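You operate a simulated robot arm through the tools that you are given. There is no shell and no other tool.

You run a simulated robot arm. Do the job below in one go: nothing can be reset, and whatever is moved stays where it is left.

Task
Seal the groove of shell three with the green strip.
Fine: wipe the groove with the white rag first; press the strip with the white block till it lies smooth; tools back. Set down upright: white rag, white block. What is to be rubbed or washed off counts as gone when no trace of it is left.
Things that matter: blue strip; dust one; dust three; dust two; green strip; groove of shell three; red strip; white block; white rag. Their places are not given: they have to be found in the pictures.

The check looks at the end state, three seconds after you hand in, the way a careful person would. Anything else that was tipped, shoved, dropped, spilled or broken makes it a failure. Lids that push on must go on centred and level and be pressed home; caps that screw on are set level and turned clockwise until they are tight.

Robot
A 6-joint arm with a two-finger parallel gripper, fixed in place. Base frame: the origin is at the foot of the arm, x ahead of it, y to its left, z up. Lengths are in m, angles in rad, forces in N, time in s.
Its first joint turns from -2.897 to 2.897 rad. Payload 3.91 kg.
Tool frame: the origin (TCP) lies between the finger pads and is the grasp point; the fingertips stand 0.03 m ahead of it; z points along the fingers, y is the line along which they close. Largest opening 0.11 m; finger width 0.02, thickness 0.01; the body of the gripper, 0.048 by 0.112 m, starts 0.055 m behind the TCP.
Orientation is that of the tool frame in the base frame, as a unit quaternion [x, y, z, w]. With the fingers straight down and closing along the base's y, the tool's x points along the base's -x, its y along +y and its z along -z.

Tools
- The arm moves only by the tool jog_arm. Its argument "increments" is a list of rows, each a list of 7 numbers: the turn, a rotation vector about the base's x, y, z in units of 120 degrees (1.0 is 120 degrees), then the shift along the base's x, y, z in units of 250 mm (1.0 is 250 mm), then the gripper command, from -1 (shut) to 1 (fully open), values between in proportion. In form: [[wx, wy, wz, tx, ty, tz, gripper], ...]. A call has 1 to 20 rows; each row is the pose to reach, as a shift and turn from the pose commanded when the call began. A call with a number of a shift or a turn outside -1 to 1 is refused whole. A row lasts 0.2 s, in which the tool goes at most 0.05 m and 0.15 rad; a call with a longer step from one row to the next is refused whole, and so is a gripper value outside its range. A pose out of reach is approached as far as the arm can. The call stops where the force on the tool passes 90 N (or 10 N more than at its start, if that is more) or the arm is blocked; 0.2 s more then pass. The fingers move at their own pace (about 0.108 m/s each) and stop on an object; they squeeze with about 36 N. The grip force told is the motor's: it shows also when the fingers shut on nothing. Time passes only in rows, and 0.2 s behind the last, so rows that repeat a pose let the fingers close. The reply holds the time, the measured pose of the TCP, the force on the tool along the base axes, the opening and the grip force, in the units named above and with some noise, with the torque about the TCP (base axes, N m) and any sound that the robot's microphone picked up, and new pictures: "views" is both (left out), scene, wrist or none.
- Cameras (640 x 400 px; columns grow to the right, rows downward): "scene" is fixed at [0.2194, -0.6496, 1.4626]; the picture's right is [0.51, -0.86, 0.00], its down [-0.57, -0.34, -0.75] and it looks along [0.64, 0.38, -0.66] (base axes); focal length 364 px, centre (320, 200). "wrist" rides on the gripper at [0.073, 0.017, -0.103] in the tool frame; the picture's right is [-0.23, 0.97, 0.00], its down [-0.76, -0.18, -0.62] and it looks along [-0.61, -0.14, 0.78] (tool axes); focal length 222 px, centre (320, 200).
- locate(camera, pixels): for up to 12 pixels [column, row] of the newest picture of that camera ("zoom" is the newest enlarged one), the place [x, y, z] in the base frame of the surface seen there, good to about 0.002 m. The clock stands still meanwhile.
- inspect(camera, box): a new picture of the part [left, top, right, bottom] of that camera's present view, enlarged. The clock stands still meanwhile.
- job_done(): hands the job in; it is judged then, once.

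Unless the task says otherwise, let go and move clear before handing in.

The tools are called after ">>>" as a command line: name --pt "numbers of a row" for each row, then --argument value for the rest, lists and objects as JSON in quotes. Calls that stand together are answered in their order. jog_arm: Moves the arm, as the interface text tells. Its arguments: {"type":"object","properties":{"increments":{"type":"array","items":{"type":"array","items":{"type":"number"}}},"views":{"type":"string","enum":["both","scene","wrist","none"]}},"required":["increments"]} The other tools are called the same way: locate (camera, pixels) gives the place of the surface under pixels of a picture; inspect (camera, box) takes an enlarged picture of a part of a camera's view; job_done () hands the job in.

At the start:

```text
time: 0.0
position: [0.6677, -0.1102, 1.1406]
tool_rot: [0.0, 1.0, 0.0, 0.001]
ft_force: [-0.1, 0.4, -0.4]
moment: [-0.01, -0.01, 0.01]
finger_gap: 0.1097
grip_force: 0.1
```

scene: 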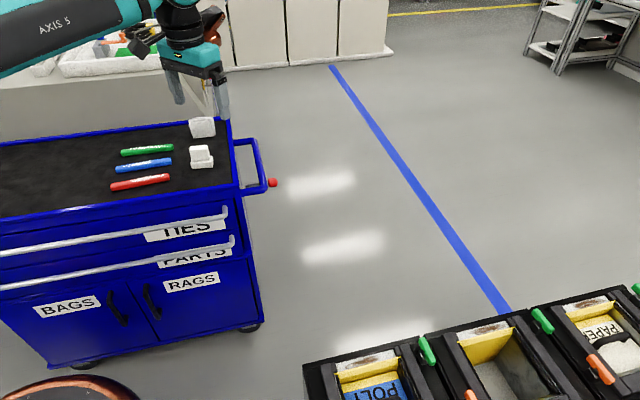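
wrist: 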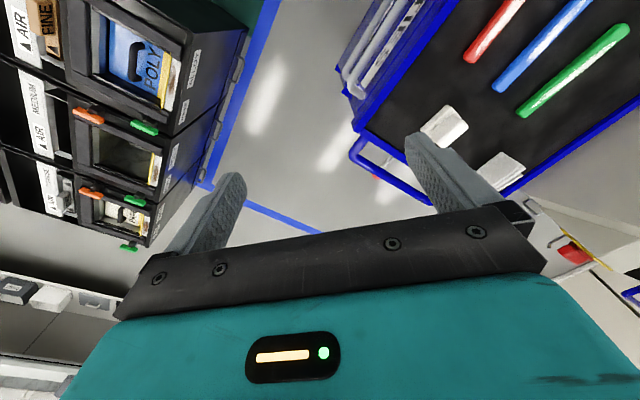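

The scene shows a blue cart with green, blue and red strips (around pixels 147,150 / 143,165 / 140,182) plus two white objects (202,127 and 201,156), and bins at lower right. I'll enlarge parts of both views to identify the shells and the tools.

>>> inspect --camera "scene" --box '[90, 100, 270, 212]'

>>> inspect --camera "scene" --box '[300, 270, 640, 400]'

>>> inspect --camera "wrist" --box '[0, 0, 260, 260]'

>>> locate --camera "scene" --pixels '[[147, 150], [143, 165], [140, 182], [202, 127], [201, 156], [100, 185], [200, 180], [410, 395], [500, 370], [600, 330]]'

```text
3.56 times, centred on (180, 156) of scene
```

zoom: 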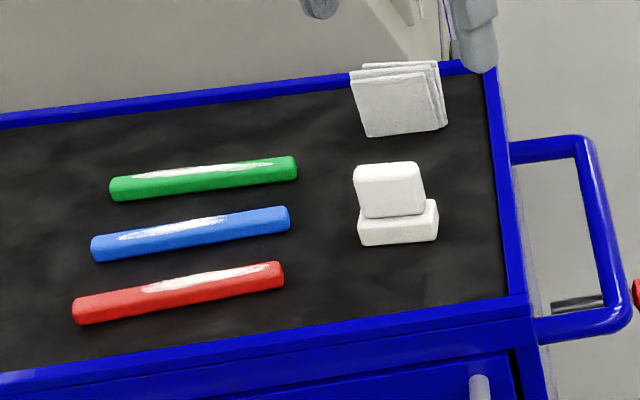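

```text
1.88 times, centred on (470, 335) of scene
```

zoom: 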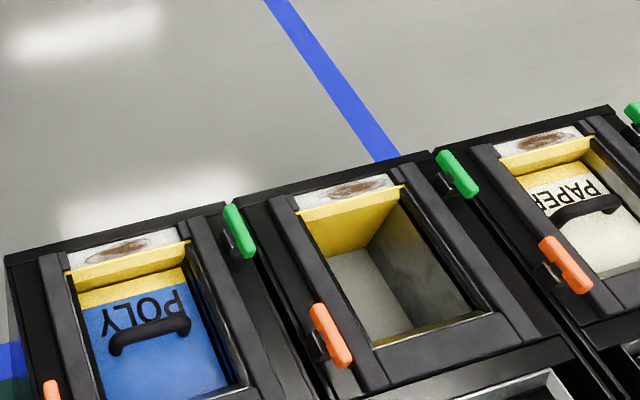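

```text
1.54 times, centred on (130, 130) of wrist
```

zoom: 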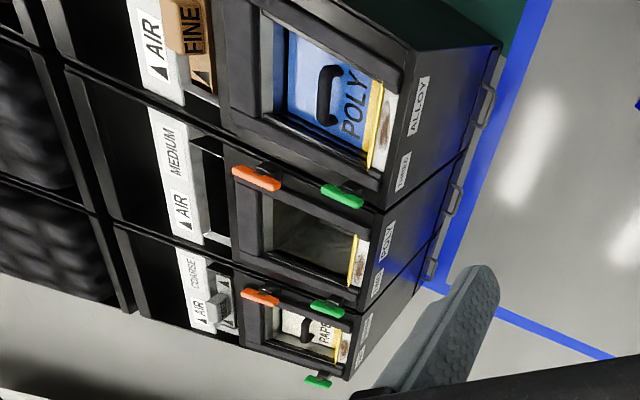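

```text
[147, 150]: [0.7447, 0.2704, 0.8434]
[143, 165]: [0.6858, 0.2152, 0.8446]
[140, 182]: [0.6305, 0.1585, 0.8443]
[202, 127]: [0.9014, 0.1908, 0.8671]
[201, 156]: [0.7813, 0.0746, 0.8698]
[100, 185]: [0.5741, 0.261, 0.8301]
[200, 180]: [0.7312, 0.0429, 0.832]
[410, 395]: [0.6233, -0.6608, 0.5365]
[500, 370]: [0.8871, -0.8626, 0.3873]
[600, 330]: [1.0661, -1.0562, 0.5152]
```

The strips, a folded rag (202,127) and a block on a white stand (201,156) are on the cart; the bins at lower right are beyond easy reach, so the shells may be elsewhere. I'll enlarge the upper-left bench and other parts.

>>> inspect --camera "scene" --box '[0, 0, 240, 150]'

>>> inspect --camera "scene" --box '[0, 320, 130, 400]'

>>> inspect --camera "wrist" --box '[0, 0, 120, 75]'

>>> inspect --camera "wrist" --box '[0, 180, 200, 400]'

>>> inspect --camera "wrist" --box '[400, 0, 640, 330]'

>>> locate --camera "wrist" --pixels '[[130, 60], [120, 150], [115, 215], [160, 60], [140, 165], [55, 40], [185, 50], [30, 290], [60, 300]]'

```text
2.67 times, centred on (120, 75) of scene
```

zoom: 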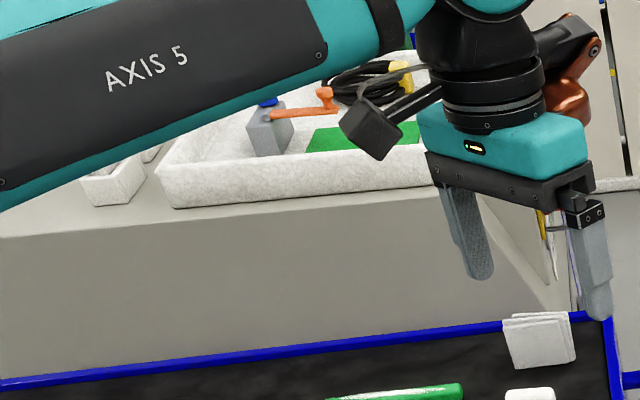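

```text
4.92 times, centred on (65, 360) of scene
```

zoom: 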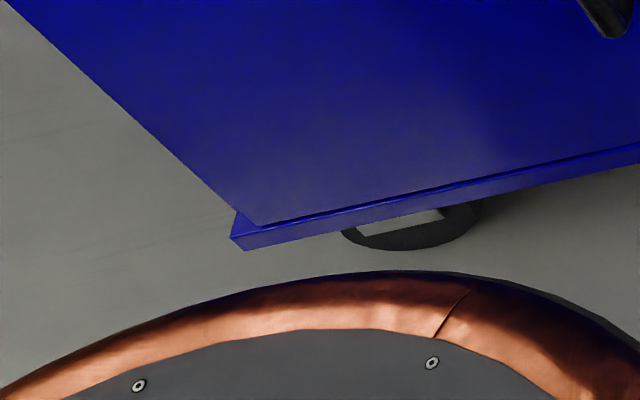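

```text
5.33 times, centred on (60, 38) of wrist
```

zoom: 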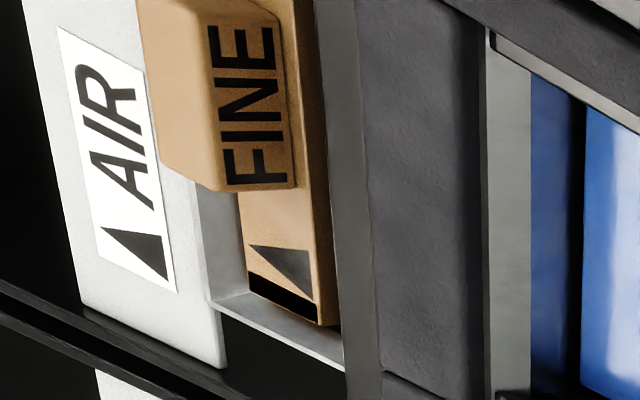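

```text
1.82 times, centred on (100, 290) of wrist
```

zoom: 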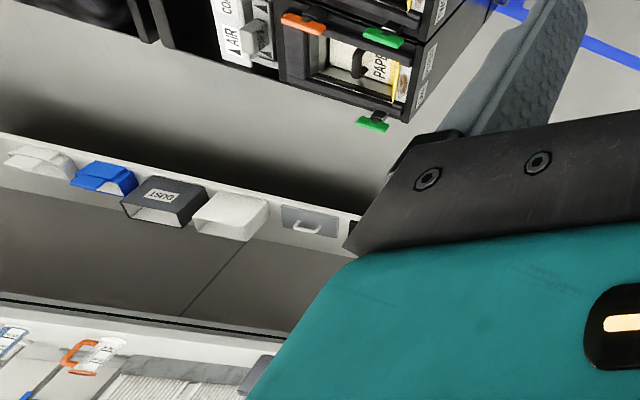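

```text
1.21 times, centred on (520, 165) of wrist
```

zoom: 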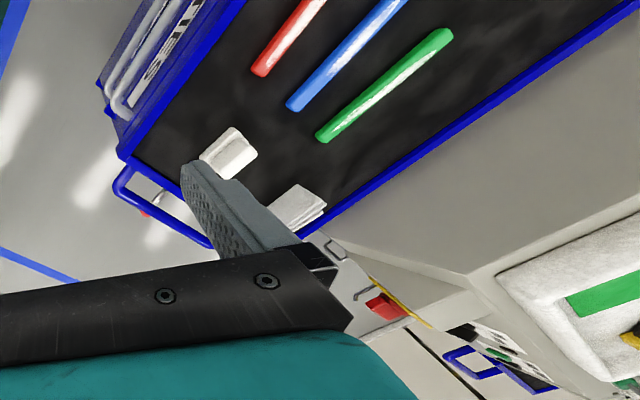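

```text
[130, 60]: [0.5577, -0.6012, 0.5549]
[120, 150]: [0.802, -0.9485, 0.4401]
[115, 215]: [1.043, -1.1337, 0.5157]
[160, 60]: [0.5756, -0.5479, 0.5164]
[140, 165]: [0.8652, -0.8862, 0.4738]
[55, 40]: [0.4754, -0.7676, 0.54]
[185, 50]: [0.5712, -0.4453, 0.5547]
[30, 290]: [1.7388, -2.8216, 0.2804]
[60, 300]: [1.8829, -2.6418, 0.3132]
```

The three housings at left in the wrist view each show a brown smudge on a white lip and carry side labels (around 200,80; 190,120; 180,155). I'll enlarge those labels to see which is shell three.

>>> inspect --camera "wrist" --box '[150, 20, 250, 82]'

>>> inspect --camera "wrist" --box '[130, 80, 230, 142]'

>>> inspect --camera "wrist" --box '[110, 110, 190, 160]'

>>> inspect --camera "wrist" --box '[90, 190, 170, 240]'

>>> inspect --camera "scene" --box '[300, 330, 420, 400]'

>>> inspect --camera "scene" --box '[550, 270, 640, 330]'

```text
6.40 times, centred on (200, 51) of wrist
```

zoom: 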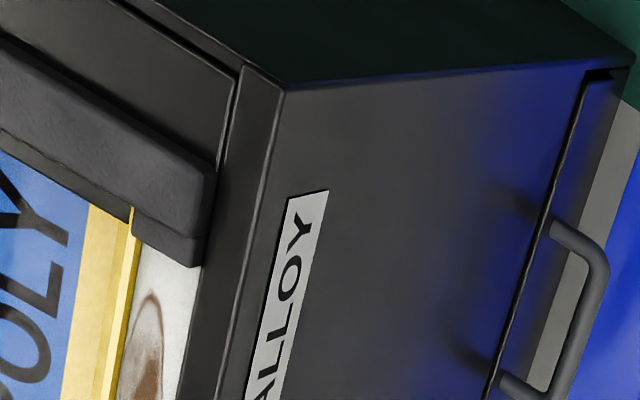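

```text
6.40 times, centred on (180, 111) of wrist
```

zoom: 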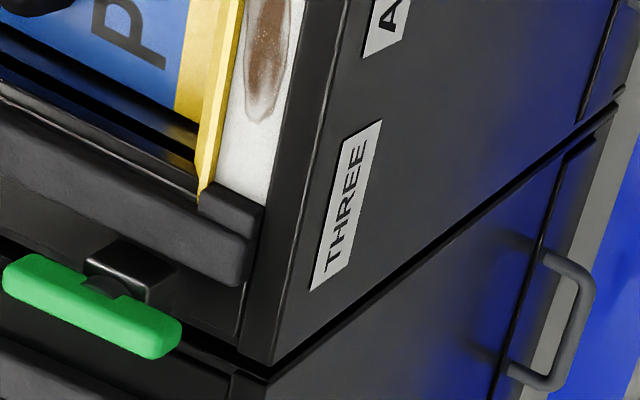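

```text
8.00 times, centred on (150, 135) of wrist
```

zoom: 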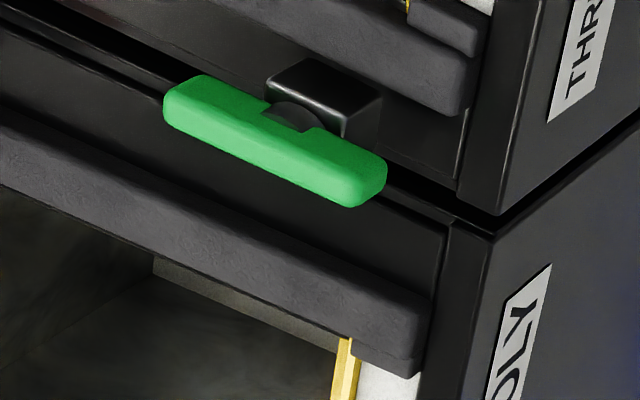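

```text
8.00 times, centred on (130, 215) of wrist
```

zoom: 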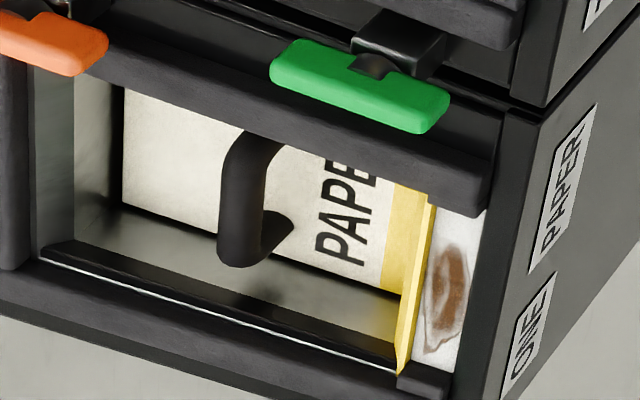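

```text
5.33 times, centred on (360, 365) of scene
```

zoom: 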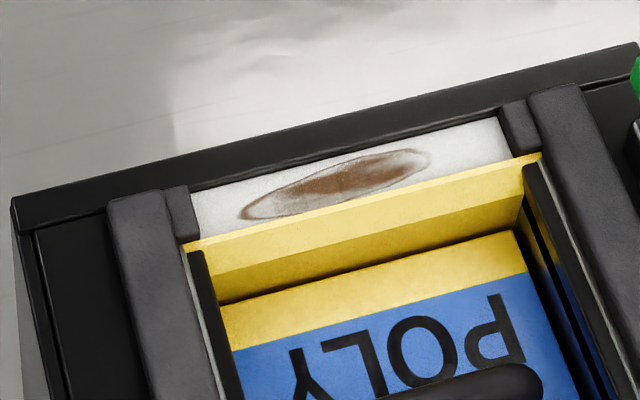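

```text
6.67 times, centred on (595, 300) of scene
```

zoom: 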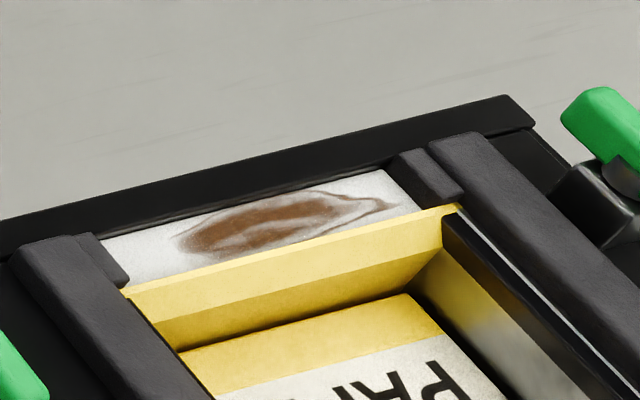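

Label "THREE" is on the nearest housing (holding POLY), whose white groove lies at scene (336–396, 352–375). I'll measure the groove and its surroundings, the strips and the tools.

>>> inspect --camera "scene" --box '[300, 330, 420, 400]'

>>> locate --camera "scene" --pixels '[[337, 367], [340, 373], [363, 364], [380, 356], [393, 354], [394, 358], [350, 358], [333, 370], [398, 354], [365, 368], [366, 372], [328, 380]]'

>>> locate --camera "wrist" --pixels '[[175, 62], [180, 50], [185, 62], [190, 50], [188, 40], [182, 75], [188, 75], [500, 10], [470, 52], [624, 33], [525, 107], [497, 82]]'

>>> inspect --camera "wrist" --box '[145, 20, 225, 110]'

```text
5.33 times, centred on (360, 365) of scene
```

zoom: 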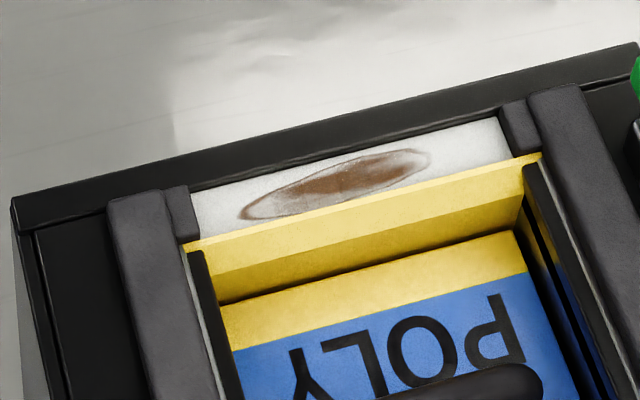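

```text
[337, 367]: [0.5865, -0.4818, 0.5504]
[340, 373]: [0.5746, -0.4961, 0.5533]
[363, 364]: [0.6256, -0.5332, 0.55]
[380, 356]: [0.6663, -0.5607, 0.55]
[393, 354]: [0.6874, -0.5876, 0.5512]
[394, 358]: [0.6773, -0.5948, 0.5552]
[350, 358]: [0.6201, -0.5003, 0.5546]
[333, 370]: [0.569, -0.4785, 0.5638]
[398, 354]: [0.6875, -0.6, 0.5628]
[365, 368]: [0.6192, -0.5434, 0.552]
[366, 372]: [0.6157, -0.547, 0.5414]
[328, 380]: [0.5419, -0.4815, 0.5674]
```

```text
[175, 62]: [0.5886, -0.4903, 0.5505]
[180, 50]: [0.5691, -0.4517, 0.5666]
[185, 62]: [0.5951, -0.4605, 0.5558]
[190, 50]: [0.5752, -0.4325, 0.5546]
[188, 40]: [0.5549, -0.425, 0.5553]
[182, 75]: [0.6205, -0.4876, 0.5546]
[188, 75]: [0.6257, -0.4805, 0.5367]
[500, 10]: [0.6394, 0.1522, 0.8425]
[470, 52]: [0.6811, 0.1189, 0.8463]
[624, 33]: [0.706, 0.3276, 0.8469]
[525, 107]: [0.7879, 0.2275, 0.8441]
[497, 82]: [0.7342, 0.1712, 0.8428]
```

```text
4.44 times, centred on (185, 65) of wrist
```

zoom: 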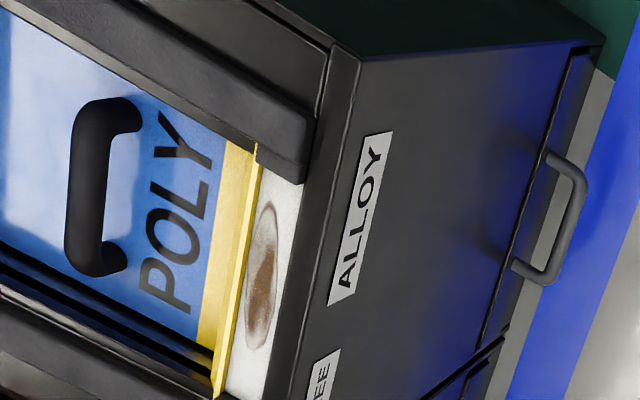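

Groove three runs from about (0.587,-0.482) to (0.687,-0.588) at z 0.550, and the strips lie on the cart at about the same diagonal. I'll turn the tool about -47° and move over the cart for a close look.

>>> jog_arm --pt "0 0 -0.065 0.05 0.16 -0.05 1" --pt "0 0 -0.13 0.1 0.32 -0.1 1" --pt "0 0 -0.195 0.16 0.48 -0.15 1" --pt "0 0 -0.26 0.22 0.64 -0.2 1" --pt "0 0 -0.325 0.28 0.8 -0.25 1" --pt "0 0 -0.39 0.32 0.96 -0.3 1" --pt "0 0 -0.39 0.32 1 -0.3 1"

```text
time: 1.6
position: [0.7477, 0.1409, 1.0641]
tool_rot: [0.398, 0.918, -0.002, 0.001]
ft_force: [0.0, -0.3, -0.3]
moment: [0.0, 0.01, -0.03]
finger_gap: 0.1098
grip_force: 0.0
```

scene: 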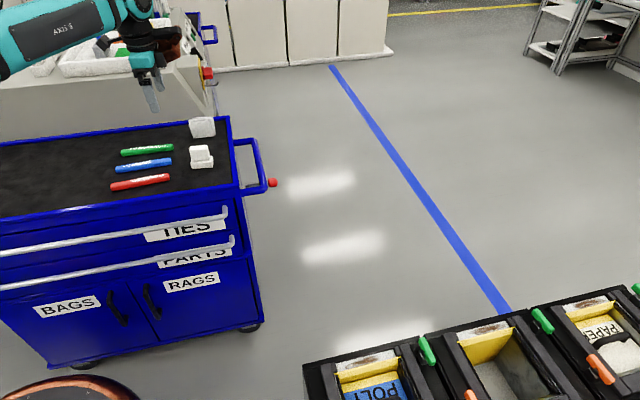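
wrist: 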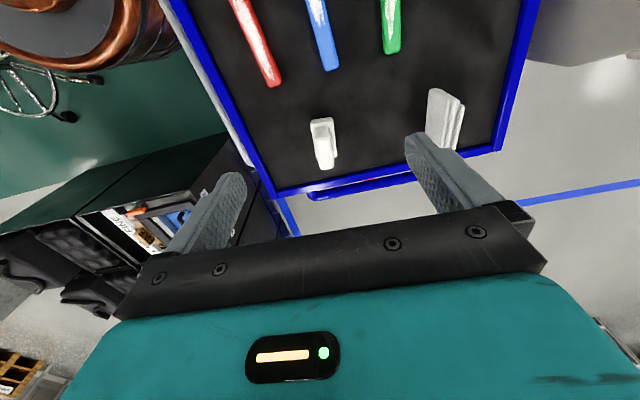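

The wrist view now shows the three strips at the top, the block at (323,142) and the rag at (445,120). I'll enlarge and measure these.

>>> inspect --camera "wrist" --box '[290, 80, 480, 190]'

>>> inspect --camera "scene" --box '[100, 105, 240, 195]'

>>> locate --camera "wrist" --pixels '[[384, 51], [399, 51], [391, 50], [390, 5], [323, 125], [323, 135], [325, 155], [327, 166], [433, 95], [440, 110], [455, 115], [445, 90]]'

```text
3.37 times, centred on (385, 135) of wrist
```

zoom: 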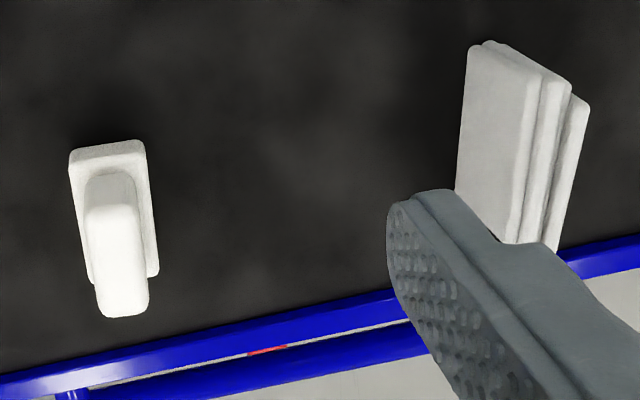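

```text
4.44 times, centred on (170, 150) of scene
```

zoom: 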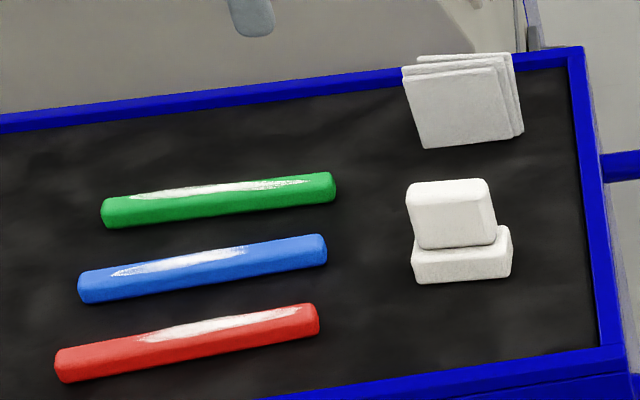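

```text
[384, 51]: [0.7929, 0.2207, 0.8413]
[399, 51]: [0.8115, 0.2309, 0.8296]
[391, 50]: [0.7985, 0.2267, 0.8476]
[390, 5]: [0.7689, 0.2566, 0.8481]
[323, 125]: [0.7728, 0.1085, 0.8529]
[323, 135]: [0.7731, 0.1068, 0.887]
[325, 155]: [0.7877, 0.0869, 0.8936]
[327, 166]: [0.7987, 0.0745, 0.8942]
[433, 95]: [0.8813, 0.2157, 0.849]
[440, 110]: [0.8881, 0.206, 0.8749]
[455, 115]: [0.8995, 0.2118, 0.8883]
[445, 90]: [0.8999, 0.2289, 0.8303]
```

The block has a foot with a raised handle, and the rag is a three-layer slab standing upright. I'll take precise points from enlarged views.

>>> inspect --camera "wrist" --box '[290, 80, 480, 190]'

>>> locate --camera "zoom" --pixels '[[73, 152], [139, 145], [155, 272], [90, 272], [92, 215], [136, 215], [142, 305], [104, 310], [110, 180], [122, 200], [148, 220], [80, 220]]'

>>> locate --camera "zoom" --pixels '[[472, 60], [460, 185], [535, 85], [510, 225], [550, 85], [530, 235], [585, 105], [552, 240], [500, 140], [570, 160], [567, 90], [595, 180]]'

>>> inspect --camera "wrist" --box '[230, 0, 430, 100]'

```text
3.37 times, centred on (385, 135) of wrist
```

zoom: 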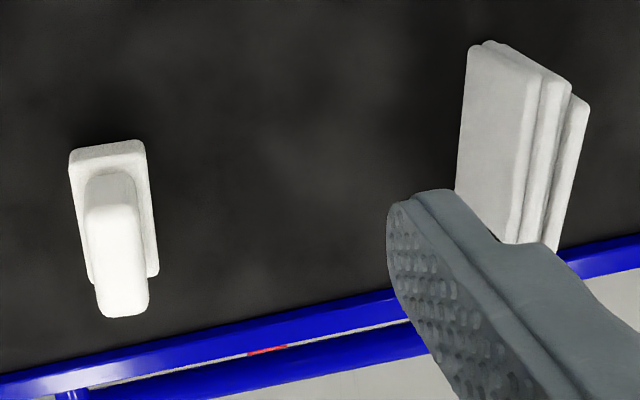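

```text
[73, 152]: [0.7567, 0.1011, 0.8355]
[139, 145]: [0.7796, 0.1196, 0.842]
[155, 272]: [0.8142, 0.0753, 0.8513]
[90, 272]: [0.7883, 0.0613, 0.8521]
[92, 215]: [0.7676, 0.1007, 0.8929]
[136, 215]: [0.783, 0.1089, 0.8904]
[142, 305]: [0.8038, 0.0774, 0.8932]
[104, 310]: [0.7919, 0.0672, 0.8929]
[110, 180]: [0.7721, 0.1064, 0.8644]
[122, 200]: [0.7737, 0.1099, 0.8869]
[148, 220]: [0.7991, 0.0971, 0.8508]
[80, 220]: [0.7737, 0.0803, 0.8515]
```

```text
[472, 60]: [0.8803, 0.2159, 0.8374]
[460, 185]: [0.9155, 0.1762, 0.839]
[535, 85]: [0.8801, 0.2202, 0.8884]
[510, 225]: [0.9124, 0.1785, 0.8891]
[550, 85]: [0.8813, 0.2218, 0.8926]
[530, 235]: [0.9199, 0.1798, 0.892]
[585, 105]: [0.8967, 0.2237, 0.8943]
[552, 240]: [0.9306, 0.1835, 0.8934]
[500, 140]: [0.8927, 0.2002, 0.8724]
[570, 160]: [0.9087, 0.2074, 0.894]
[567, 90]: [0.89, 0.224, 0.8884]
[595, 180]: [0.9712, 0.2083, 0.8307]
```

```text
3.20 times, centred on (330, 50) of wrist
```

zoom: 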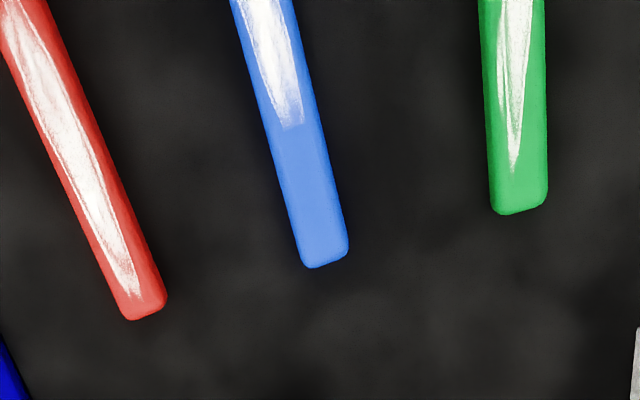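

Rag: centre near (0.905,0.200), thickness about 0.02, top z 0.893, yaw about -48°, which matches the tool's yaw. I'll move above it and check the alignment before going down.

>>> jog_arm --pt "0 0 0 0.16 0.06 -0.04 1" --pt "0 0 0 0.32 0.12 -0.08 1" --pt "0 0 0 0.48 0.18 -0.14 1" --pt "0 0 -0.01 0.628 0.239 -0.2 1" --pt "0 0 -0.01 0.628 0.239 -0.28 1" --pt "0 0 -0.01 0.628 0.239 -0.28 1"

```text
time: 3.0
position: [0.9043, 0.1988, 0.9958]
tool_rot: [0.407, 0.914, -0.001, 0.0]
ft_force: [-0.2, -0.1, -1.1]
moment: [-0.02, 0.01, -0.05]
finger_gap: 0.1099
grip_force: 0.1
```

scene: 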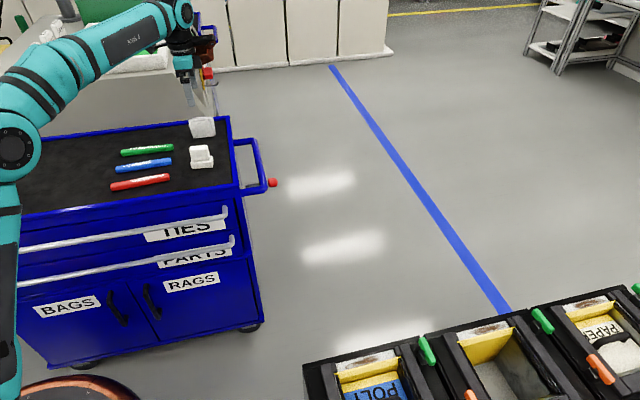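
wrist: 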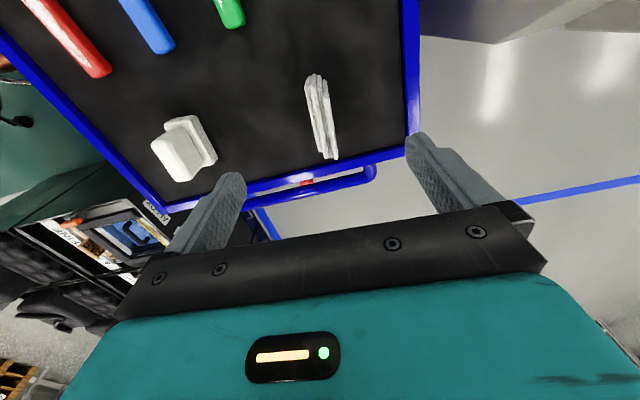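

The rag stands at wrist (307–338, 75–158), between the fingers. I'll measure its top layers from this near-overhead view, and the block as well.

>>> inspect --camera "wrist" --box '[270, 60, 380, 170]'

>>> locate --camera "wrist" --pixels '[[309, 85], [318, 85], [327, 85], [314, 115], [322, 115], [330, 115], [321, 150], [328, 150], [335, 150], [407, 20], [414, 20], [300, 180]]'

>>> locate --camera "wrist" --pixels '[[153, 152], [175, 133], [202, 170], [180, 182], [180, 160], [168, 145], [192, 168], [165, 128], [185, 116], [216, 158], [205, 163], [200, 125]]'

>>> inspect --camera "wrist" --box '[130, 100, 240, 200]'

```text
3.64 times, centred on (325, 115) of wrist
```

zoom: 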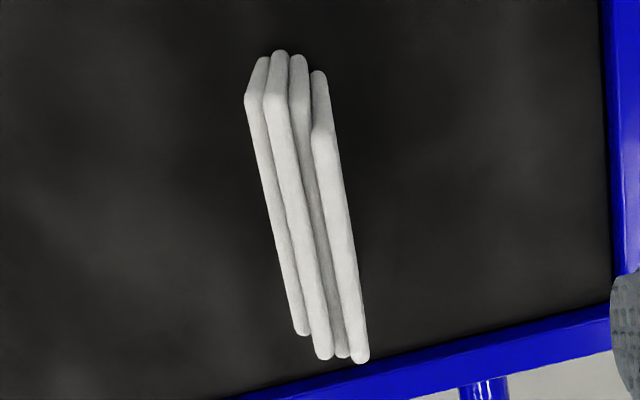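

```text
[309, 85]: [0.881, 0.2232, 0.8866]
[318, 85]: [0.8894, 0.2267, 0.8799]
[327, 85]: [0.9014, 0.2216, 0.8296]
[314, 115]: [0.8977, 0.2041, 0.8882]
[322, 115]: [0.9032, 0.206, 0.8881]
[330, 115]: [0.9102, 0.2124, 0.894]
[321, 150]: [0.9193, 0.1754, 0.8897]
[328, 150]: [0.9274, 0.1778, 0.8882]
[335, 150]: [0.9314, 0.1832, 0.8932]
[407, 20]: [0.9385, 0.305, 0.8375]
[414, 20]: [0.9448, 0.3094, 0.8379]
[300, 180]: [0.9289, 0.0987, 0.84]
```

```text
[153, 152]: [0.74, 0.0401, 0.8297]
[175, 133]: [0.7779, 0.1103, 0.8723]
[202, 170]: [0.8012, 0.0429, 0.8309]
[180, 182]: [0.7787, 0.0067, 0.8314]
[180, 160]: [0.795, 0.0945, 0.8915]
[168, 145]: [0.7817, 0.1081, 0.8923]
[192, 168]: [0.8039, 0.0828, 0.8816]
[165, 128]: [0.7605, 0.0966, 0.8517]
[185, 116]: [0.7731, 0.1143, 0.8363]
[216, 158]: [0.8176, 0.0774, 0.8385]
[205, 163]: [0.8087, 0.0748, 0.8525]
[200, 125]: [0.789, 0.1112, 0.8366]
```

```text
4.00 times, centred on (185, 150) of wrist
```

zoom: 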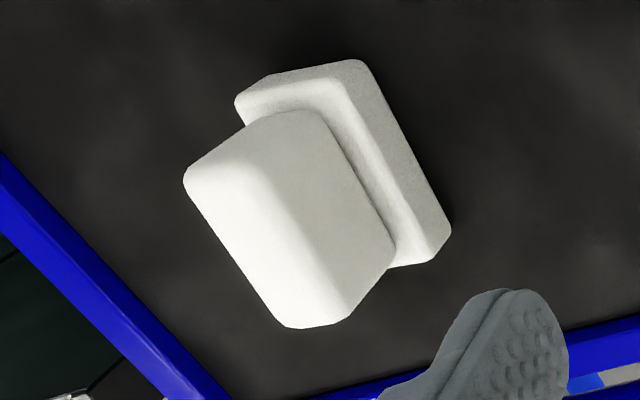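

The rag's yaw reads about -51.5° and its centre about (0.908,0.201). I'll correct the yaw and position, descend to TCP z 0.878 and close on its upper part.

>>> jog_arm --pt "0 0 -0.0275 0.0144 0.006 -0.05 0.2" --pt "0 0 -0.0275 0.0144 0.006 -0.2 0.2" --pt "0 0 -0.0275 0.0144 0.006 -0.35 0.2" --pt "0 0 -0.0275 0.0144 0.006 -0.47 0.2" --pt "0 0 -0.0275 0.0144 0.006 -0.47 0.2"

```text
time: 4.2
position: [0.9073, 0.201, 0.8787]
tool_rot: [0.433, 0.902, -0.002, 0.001]
ft_force: [0.0, -0.3, -0.1]
moment: [-0.03, 0.05, 0.0]
finger_gap: 0.066
grip_force: 0.1
```

scene: 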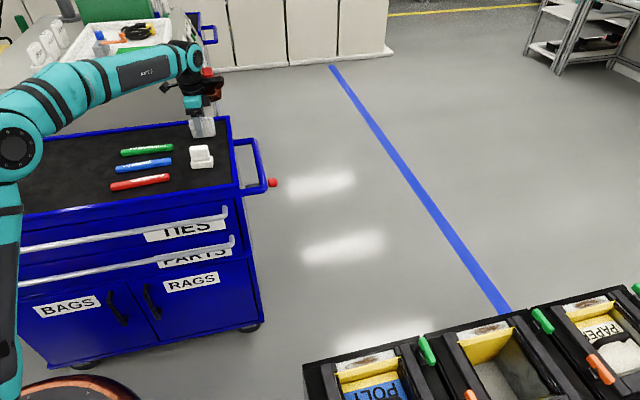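
wrist: 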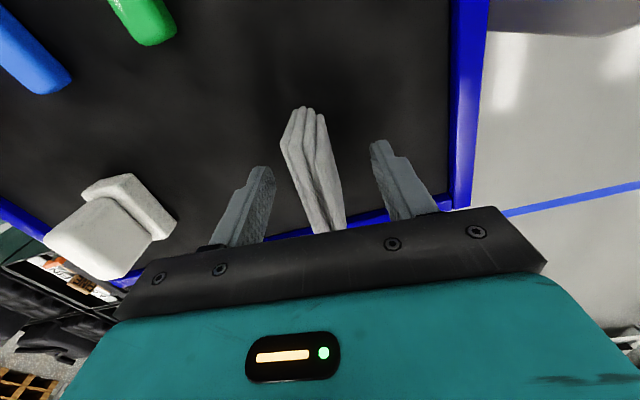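

The rag stands between the fingers (rag 285–345, left finger at 270, right at 372). I'll check the centering in an enlargement before closing.

>>> inspect --camera "wrist" --box '[200, 90, 450, 250]'

>>> locate --camera "wrist" --pixels '[[275, 180], [300, 180], [312, 180], [322, 180], [328, 180], [375, 180], [265, 215], [390, 215], [300, 120], [318, 130]]'

```text
2.50 times, centred on (325, 170) of wrist
```

zoom: 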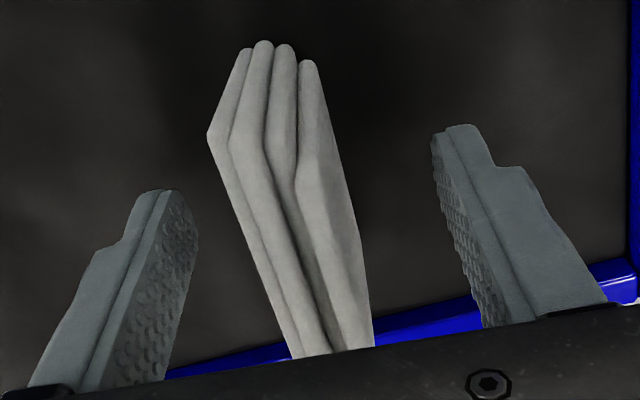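

```text
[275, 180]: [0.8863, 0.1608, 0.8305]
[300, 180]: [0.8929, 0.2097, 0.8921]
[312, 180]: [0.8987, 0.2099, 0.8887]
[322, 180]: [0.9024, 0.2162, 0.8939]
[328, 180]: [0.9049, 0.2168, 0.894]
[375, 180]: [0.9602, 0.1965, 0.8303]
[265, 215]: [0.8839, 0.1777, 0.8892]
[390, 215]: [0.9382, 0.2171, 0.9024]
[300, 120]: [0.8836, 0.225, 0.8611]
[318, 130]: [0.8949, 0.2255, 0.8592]
```

Fingers' mid-plane (n≈0.834) agrees with the rag's mid-plane (n≈0.8345), so it is centred. Closing now, then a small lift.

>>> jog_arm --pt "0 0 0 0 0 0 -1" --pt "0 0 0 0 0 0 -1" --pt "0 0 0 0 0 0 -1" --pt "0 0 0 0 0 0 -1" --pt "0 0 0 0 0 0.1 -1" --pt "0 0 0 0 0 0.28 -1" --pt "0 0 0 0 0 0.28 -1"

```text
time: 5.8
position: [0.9088, 0.2053, 0.9533]
tool_rot: [0.433, 0.901, -0.001, 0.001]
ft_force: [0.2, 1.0, -1.5]
moment: [-0.01, 0.01, 0.0]
finger_gap: 0.0193
grip_force: 36.0
```

scene: 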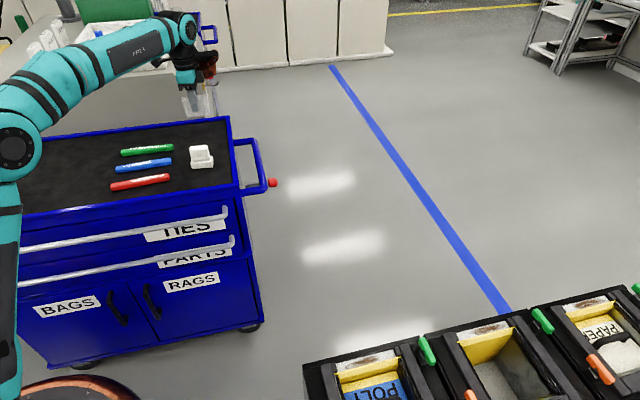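
wrist: 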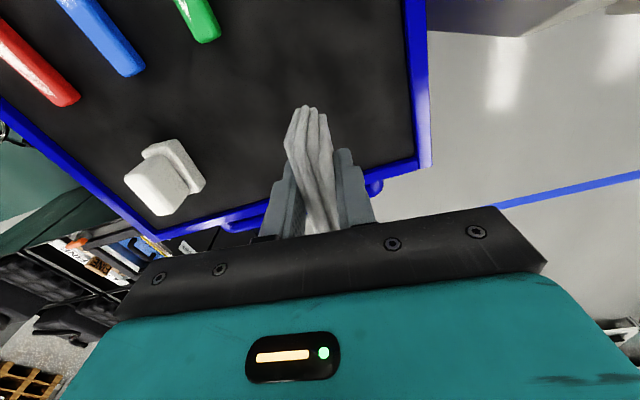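

The rag is held (gap 0.0193, grip 36 N) and lifted clear. I'll carry it high, off the cart, toward shell three.

>>> jog_arm --pt "0 0 0 -0.06 -0.15 0.04 -1" --pt "0 0 0 -0.12 -0.31 0.1 -1" --pt "0 0 0.01 -0.18 -0.48 0.15 -1" --pt "0 0 0.02 -0.25 -0.65 0.2 -1" --pt "0 0 0.03 -0.32 -0.82 0.2 -1" --pt "0 0 0.041 -0.38 -1 0.2 -1" --views "none"

>>> jog_arm --pt "0 0 0 -0.06 -0.17 0 -1" --pt "0 0 0 -0.12 -0.34 0 -1" --pt "0 0 0 -0.18 -0.51 0 -1" --pt "0 0 0 -0.24 -0.68 0 -1" --pt "0 0 0 -0.3 -0.84 0 -1" --pt "0 0 0 -0.36 -1 0 -1" --pt "0 0 0 -0.36 -1 0 -1" --views "wrist"

```text
time: 7.2
position: [0.8125, -0.0452, 1.0025]
tool_rot: [0.393, 0.92, -0.001, 0.0]
ft_force: [0.1, 0.0, -0.4]
moment: [-0.03, 0.03, -0.02]
finger_gap: 0.0193
grip_force: 36.3
```

```text
time: 8.8
position: [0.7223, -0.2982, 0.9983]
tool_rot: [0.394, 0.919, -0.002, 0.001]
ft_force: [-0.3, 0.4, -0.1]
moment: [0.01, 0.01, 0.01]
finger_gap: 0.0189
grip_force: 35.9
```

wrist: 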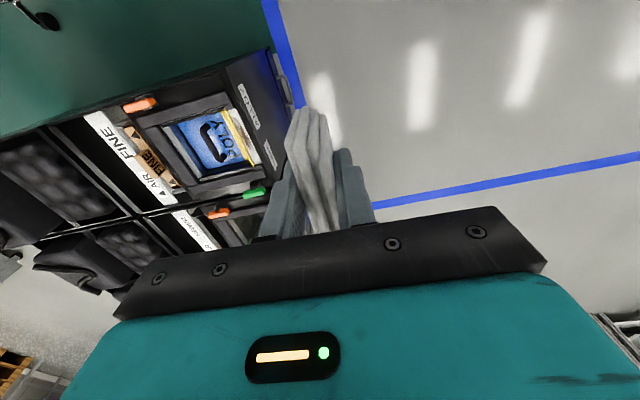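

The housing is ahead at upper left of the wrist view (groove near 240,130). I'll come to a hover beside the groove for an accurate measurement.

>>> jog_arm --pt "0 0 0 -0.008 -0.12 -0.12 -1" --pt "0 0 0 -0.016 -0.24 -0.25 -1" --pt "0 0 0 -0.024 -0.36 -0.38 -1" --pt "0 0 0 -0.032 -0.48 -0.5 -1" --pt "0 0 0 -0.04 -0.6 -0.63 -1" --pt "0 0 0 -0.048 -0.72 -0.76 -1" --pt "0 0 0 -0.056 -0.84 -0.88 -1" --pt "0 0 0 -0.064 -0.95 -0.99 -1" --pt "0 0 0 -0.064 -0.95 -0.99 -1"

```text
time: 10.8
position: [0.7088, -0.5358, 0.752]
tool_rot: [0.394, 0.919, -0.002, 0.0]
ft_force: [-0.6, 0.4, -1.2]
moment: [-0.02, 0.01, 0.0]
finger_gap: 0.0194
grip_force: 35.8
```

scene: 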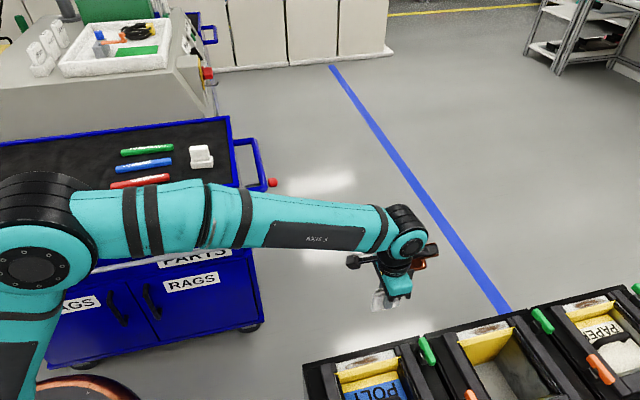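
wrist: 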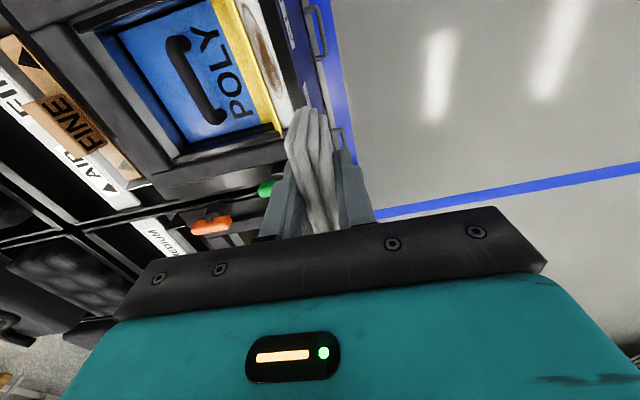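

The groove is visible at wrist (235–290, 0–105) and in the scene (336–396, 352–375). I'll measure in enlargements.

>>> inspect --camera "wrist" --box '[200, 0, 330, 130]'

>>> locate --camera "zoom" --pixels '[[185, 20], [230, 20], [310, 20], [240, 150], [275, 150], [360, 150], [300, 300], [330, 300], [400, 300], [405, 420], [420, 380], [350, 400]]'

>>> inspect --camera "scene" --box '[320, 340, 410, 395]'

>>> locate --camera "zoom" --pixels '[[115, 185], [515, 90], [115, 230], [530, 130], [300, 135], [305, 165], [310, 200], [150, 175], [500, 95], [160, 215], [480, 155], [100, 215]]'

```text
3.08 times, centred on (265, 65) of wrist
```

zoom: 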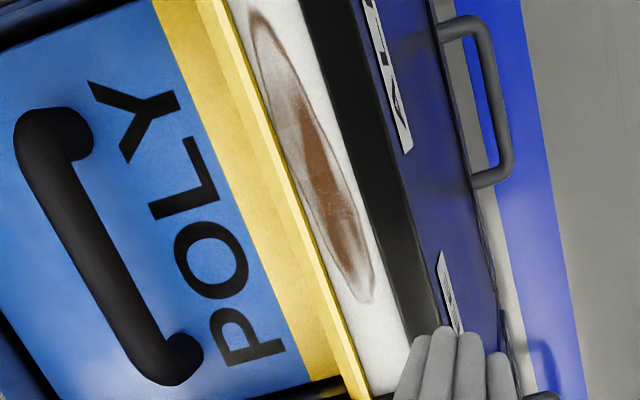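

```text
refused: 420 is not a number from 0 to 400
```

```text
7.11 times, centred on (365, 368) of scene
```

zoom: 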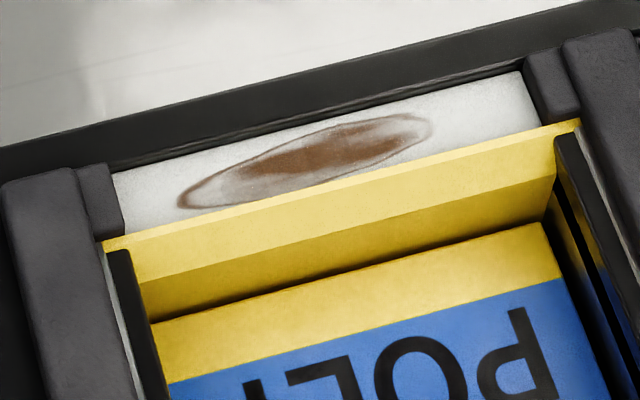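

```text
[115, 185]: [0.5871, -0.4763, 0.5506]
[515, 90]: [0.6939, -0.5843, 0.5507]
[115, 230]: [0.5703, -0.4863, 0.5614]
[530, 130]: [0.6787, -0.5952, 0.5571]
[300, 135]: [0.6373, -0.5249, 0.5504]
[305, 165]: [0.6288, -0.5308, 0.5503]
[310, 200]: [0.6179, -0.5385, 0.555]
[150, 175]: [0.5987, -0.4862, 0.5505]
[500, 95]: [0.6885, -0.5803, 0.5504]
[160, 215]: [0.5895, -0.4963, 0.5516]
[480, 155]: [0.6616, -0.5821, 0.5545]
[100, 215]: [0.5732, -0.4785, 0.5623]
```

The groove runs at about -45° (outer edge n≈0.079 with n=(x+y)/√2, yellow rim about 0.057). I'll get the cross-section from the wrist view.

>>> inspect --camera "wrist" --box '[225, 0, 305, 110]'

>>> inspect --camera "wrist" --box '[225, 20, 305, 70]'

>>> locate --camera "zoom" --pixels '[[150, 200], [180, 200], [195, 200], [205, 200], [215, 200], [230, 200], [270, 200], [300, 200], [340, 200], [370, 200], [390, 200], [430, 200]]'

```text
3.64 times, centred on (265, 55) of wrist
```

zoom: 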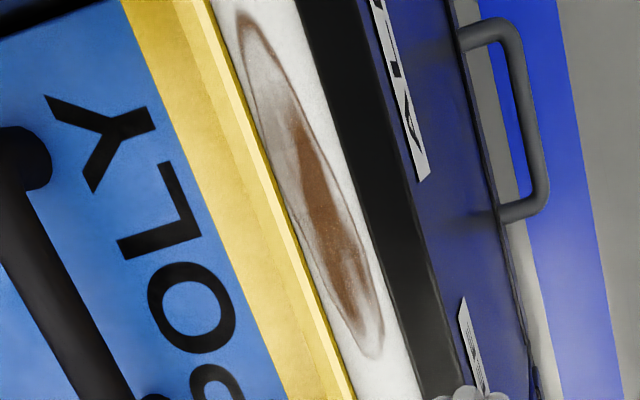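

```text
8.00 times, centred on (265, 45) of wrist
```

zoom: 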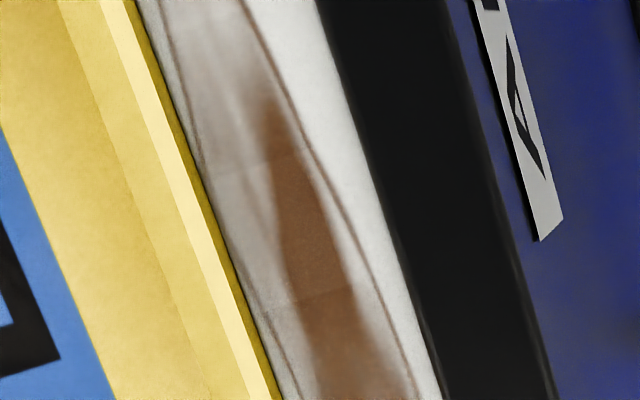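

```text
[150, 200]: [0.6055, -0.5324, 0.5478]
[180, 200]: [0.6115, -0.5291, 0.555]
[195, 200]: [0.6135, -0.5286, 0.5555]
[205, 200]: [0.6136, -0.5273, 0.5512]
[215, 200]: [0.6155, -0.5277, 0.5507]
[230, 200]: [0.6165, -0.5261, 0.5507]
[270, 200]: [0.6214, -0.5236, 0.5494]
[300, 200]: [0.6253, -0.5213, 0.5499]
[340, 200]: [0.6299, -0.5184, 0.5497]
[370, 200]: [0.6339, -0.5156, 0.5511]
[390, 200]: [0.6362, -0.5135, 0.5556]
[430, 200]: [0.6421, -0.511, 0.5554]
```

Combining both cameras, the groove centre line is n≈0.071, t from 0.752 to 0.904 (t=(x−y)/√2), floor z 0.550. I'll move the rag above the groove centre at TCP z 0.625 with yaw -45° and check.

>>> jog_arm --pt "0 0 0.0117 -0.1 0.0015 -0.12 -1" --pt "0 0 0.0117 -0.2 0.003 -0.25 -1" --pt "0 0 0.0117 -0.2864 0.0044 -0.38 -1" --pt "0 0 0.0117 -0.2864 0.0044 -0.502 -1" --pt "0 0 0.0117 -0.2864 0.0044 -0.502 -1"

```text
time: 12.0
position: [0.6379, -0.5337, 0.6255]
tool_rot: [0.383, 0.924, -0.002, 0.0]
ft_force: [-0.2, 0.4, 0.0]
moment: [0.03, -0.02, 0.01]
finger_gap: 0.0192
grip_force: 36.3
```

scene: 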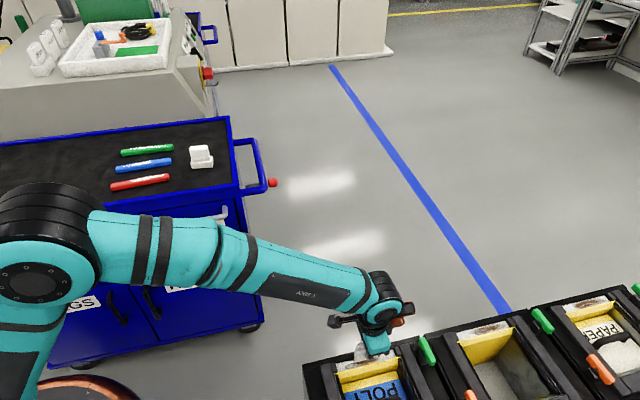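
wrist: 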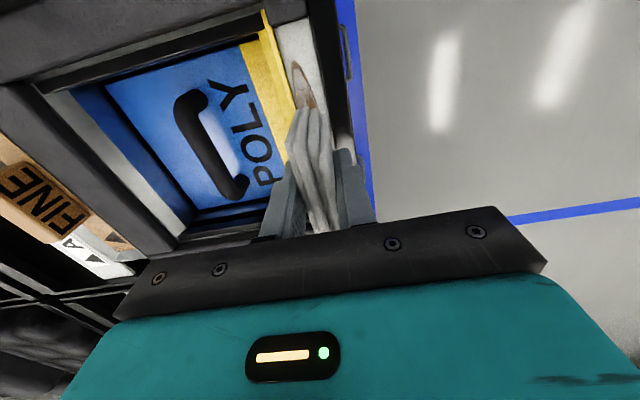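

>>> inspect --camera "wrist" --box '[240, 0, 400, 180]'

>>> inspect --camera "scene" --box '[310, 320, 430, 395]'

>>> inspect --camera "wrist" --box '[260, 20, 360, 80]'

>>> locate --camera "wrist" --pixels '[[270, 50], [276, 50], [279, 50], [282, 50], [285, 50], [290, 50], [300, 50], [308, 50], [313, 50], [316, 50], [319, 50], [326, 50]]'

>>> locate --camera "wrist" --pixels '[[286, 145], [290, 150], [300, 110], [315, 150], [325, 130], [330, 150], [295, 120], [318, 112]]'

```text
2.22 times, centred on (320, 90) of wrist
```

zoom: 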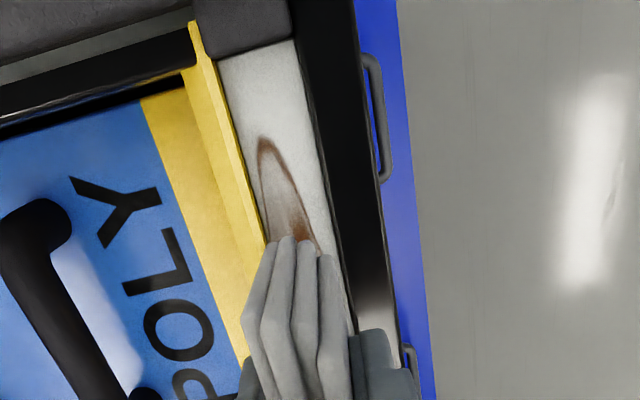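

```text
5.33 times, centred on (370, 358) of scene
```

zoom: 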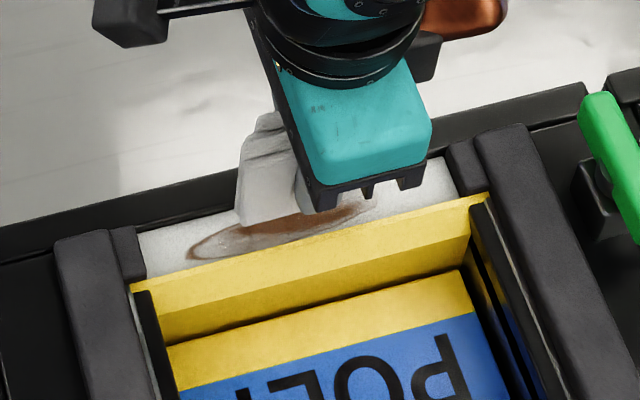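

```text
6.40 times, centred on (310, 50) of wrist
```

zoom: 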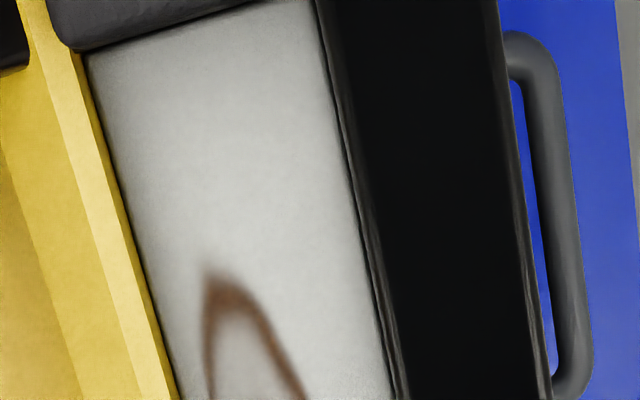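

```text
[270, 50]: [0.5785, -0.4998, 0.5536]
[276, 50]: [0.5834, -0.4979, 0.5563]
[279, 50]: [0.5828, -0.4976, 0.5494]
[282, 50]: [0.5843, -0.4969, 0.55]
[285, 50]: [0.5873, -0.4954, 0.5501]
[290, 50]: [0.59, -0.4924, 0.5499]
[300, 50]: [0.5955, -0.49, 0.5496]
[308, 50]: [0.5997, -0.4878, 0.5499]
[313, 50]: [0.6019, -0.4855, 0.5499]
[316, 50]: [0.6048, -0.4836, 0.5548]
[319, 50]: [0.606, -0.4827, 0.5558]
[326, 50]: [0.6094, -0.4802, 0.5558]
```

```text
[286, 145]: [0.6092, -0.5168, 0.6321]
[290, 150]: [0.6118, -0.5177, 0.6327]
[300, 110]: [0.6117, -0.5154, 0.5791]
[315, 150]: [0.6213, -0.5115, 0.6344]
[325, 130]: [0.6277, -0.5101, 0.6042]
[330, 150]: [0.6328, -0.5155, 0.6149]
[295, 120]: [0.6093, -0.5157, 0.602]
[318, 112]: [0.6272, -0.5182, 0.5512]
```

By the wrist, the groove spans n 0.0605–0.084 (centre 0.072) and the rag sits about 0.0655–0.083, so it is roughly 2 mm too far outward. I'll shift it inward 2 mm and lower to just above the floor.

>>> jog_arm --pt "0 0 0 -0.0064 -0.0064 0 -1" --pt "0 0 0 -0.0064 -0.0064 -0.04 -1" --pt "0 0 0 -0.0064 -0.0064 -0.08 -1" --pt "0 0 0 -0.0064 -0.0064 -0.08 -1"

```text
time: 13.0
position: [0.6346, -0.538, 0.6055]
tool_rot: [0.382, 0.924, -0.001, 0.0]
ft_force: [0.4, -0.4, -0.7]
moment: [0.01, -0.03, -0.01]
finger_gap: 0.0193
grip_force: 35.8
```

scene: 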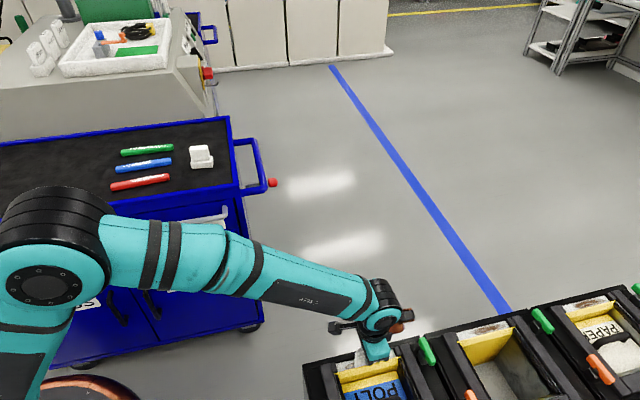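
wrist: 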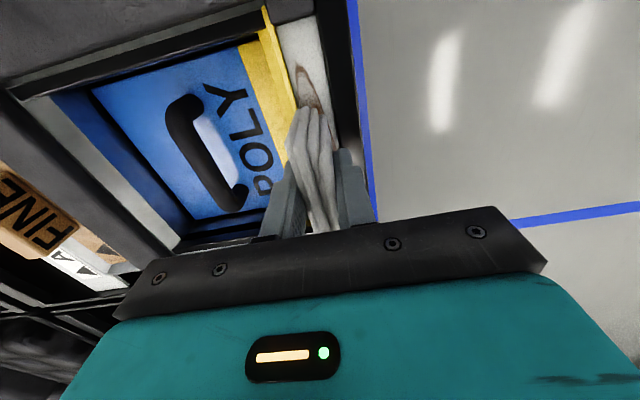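

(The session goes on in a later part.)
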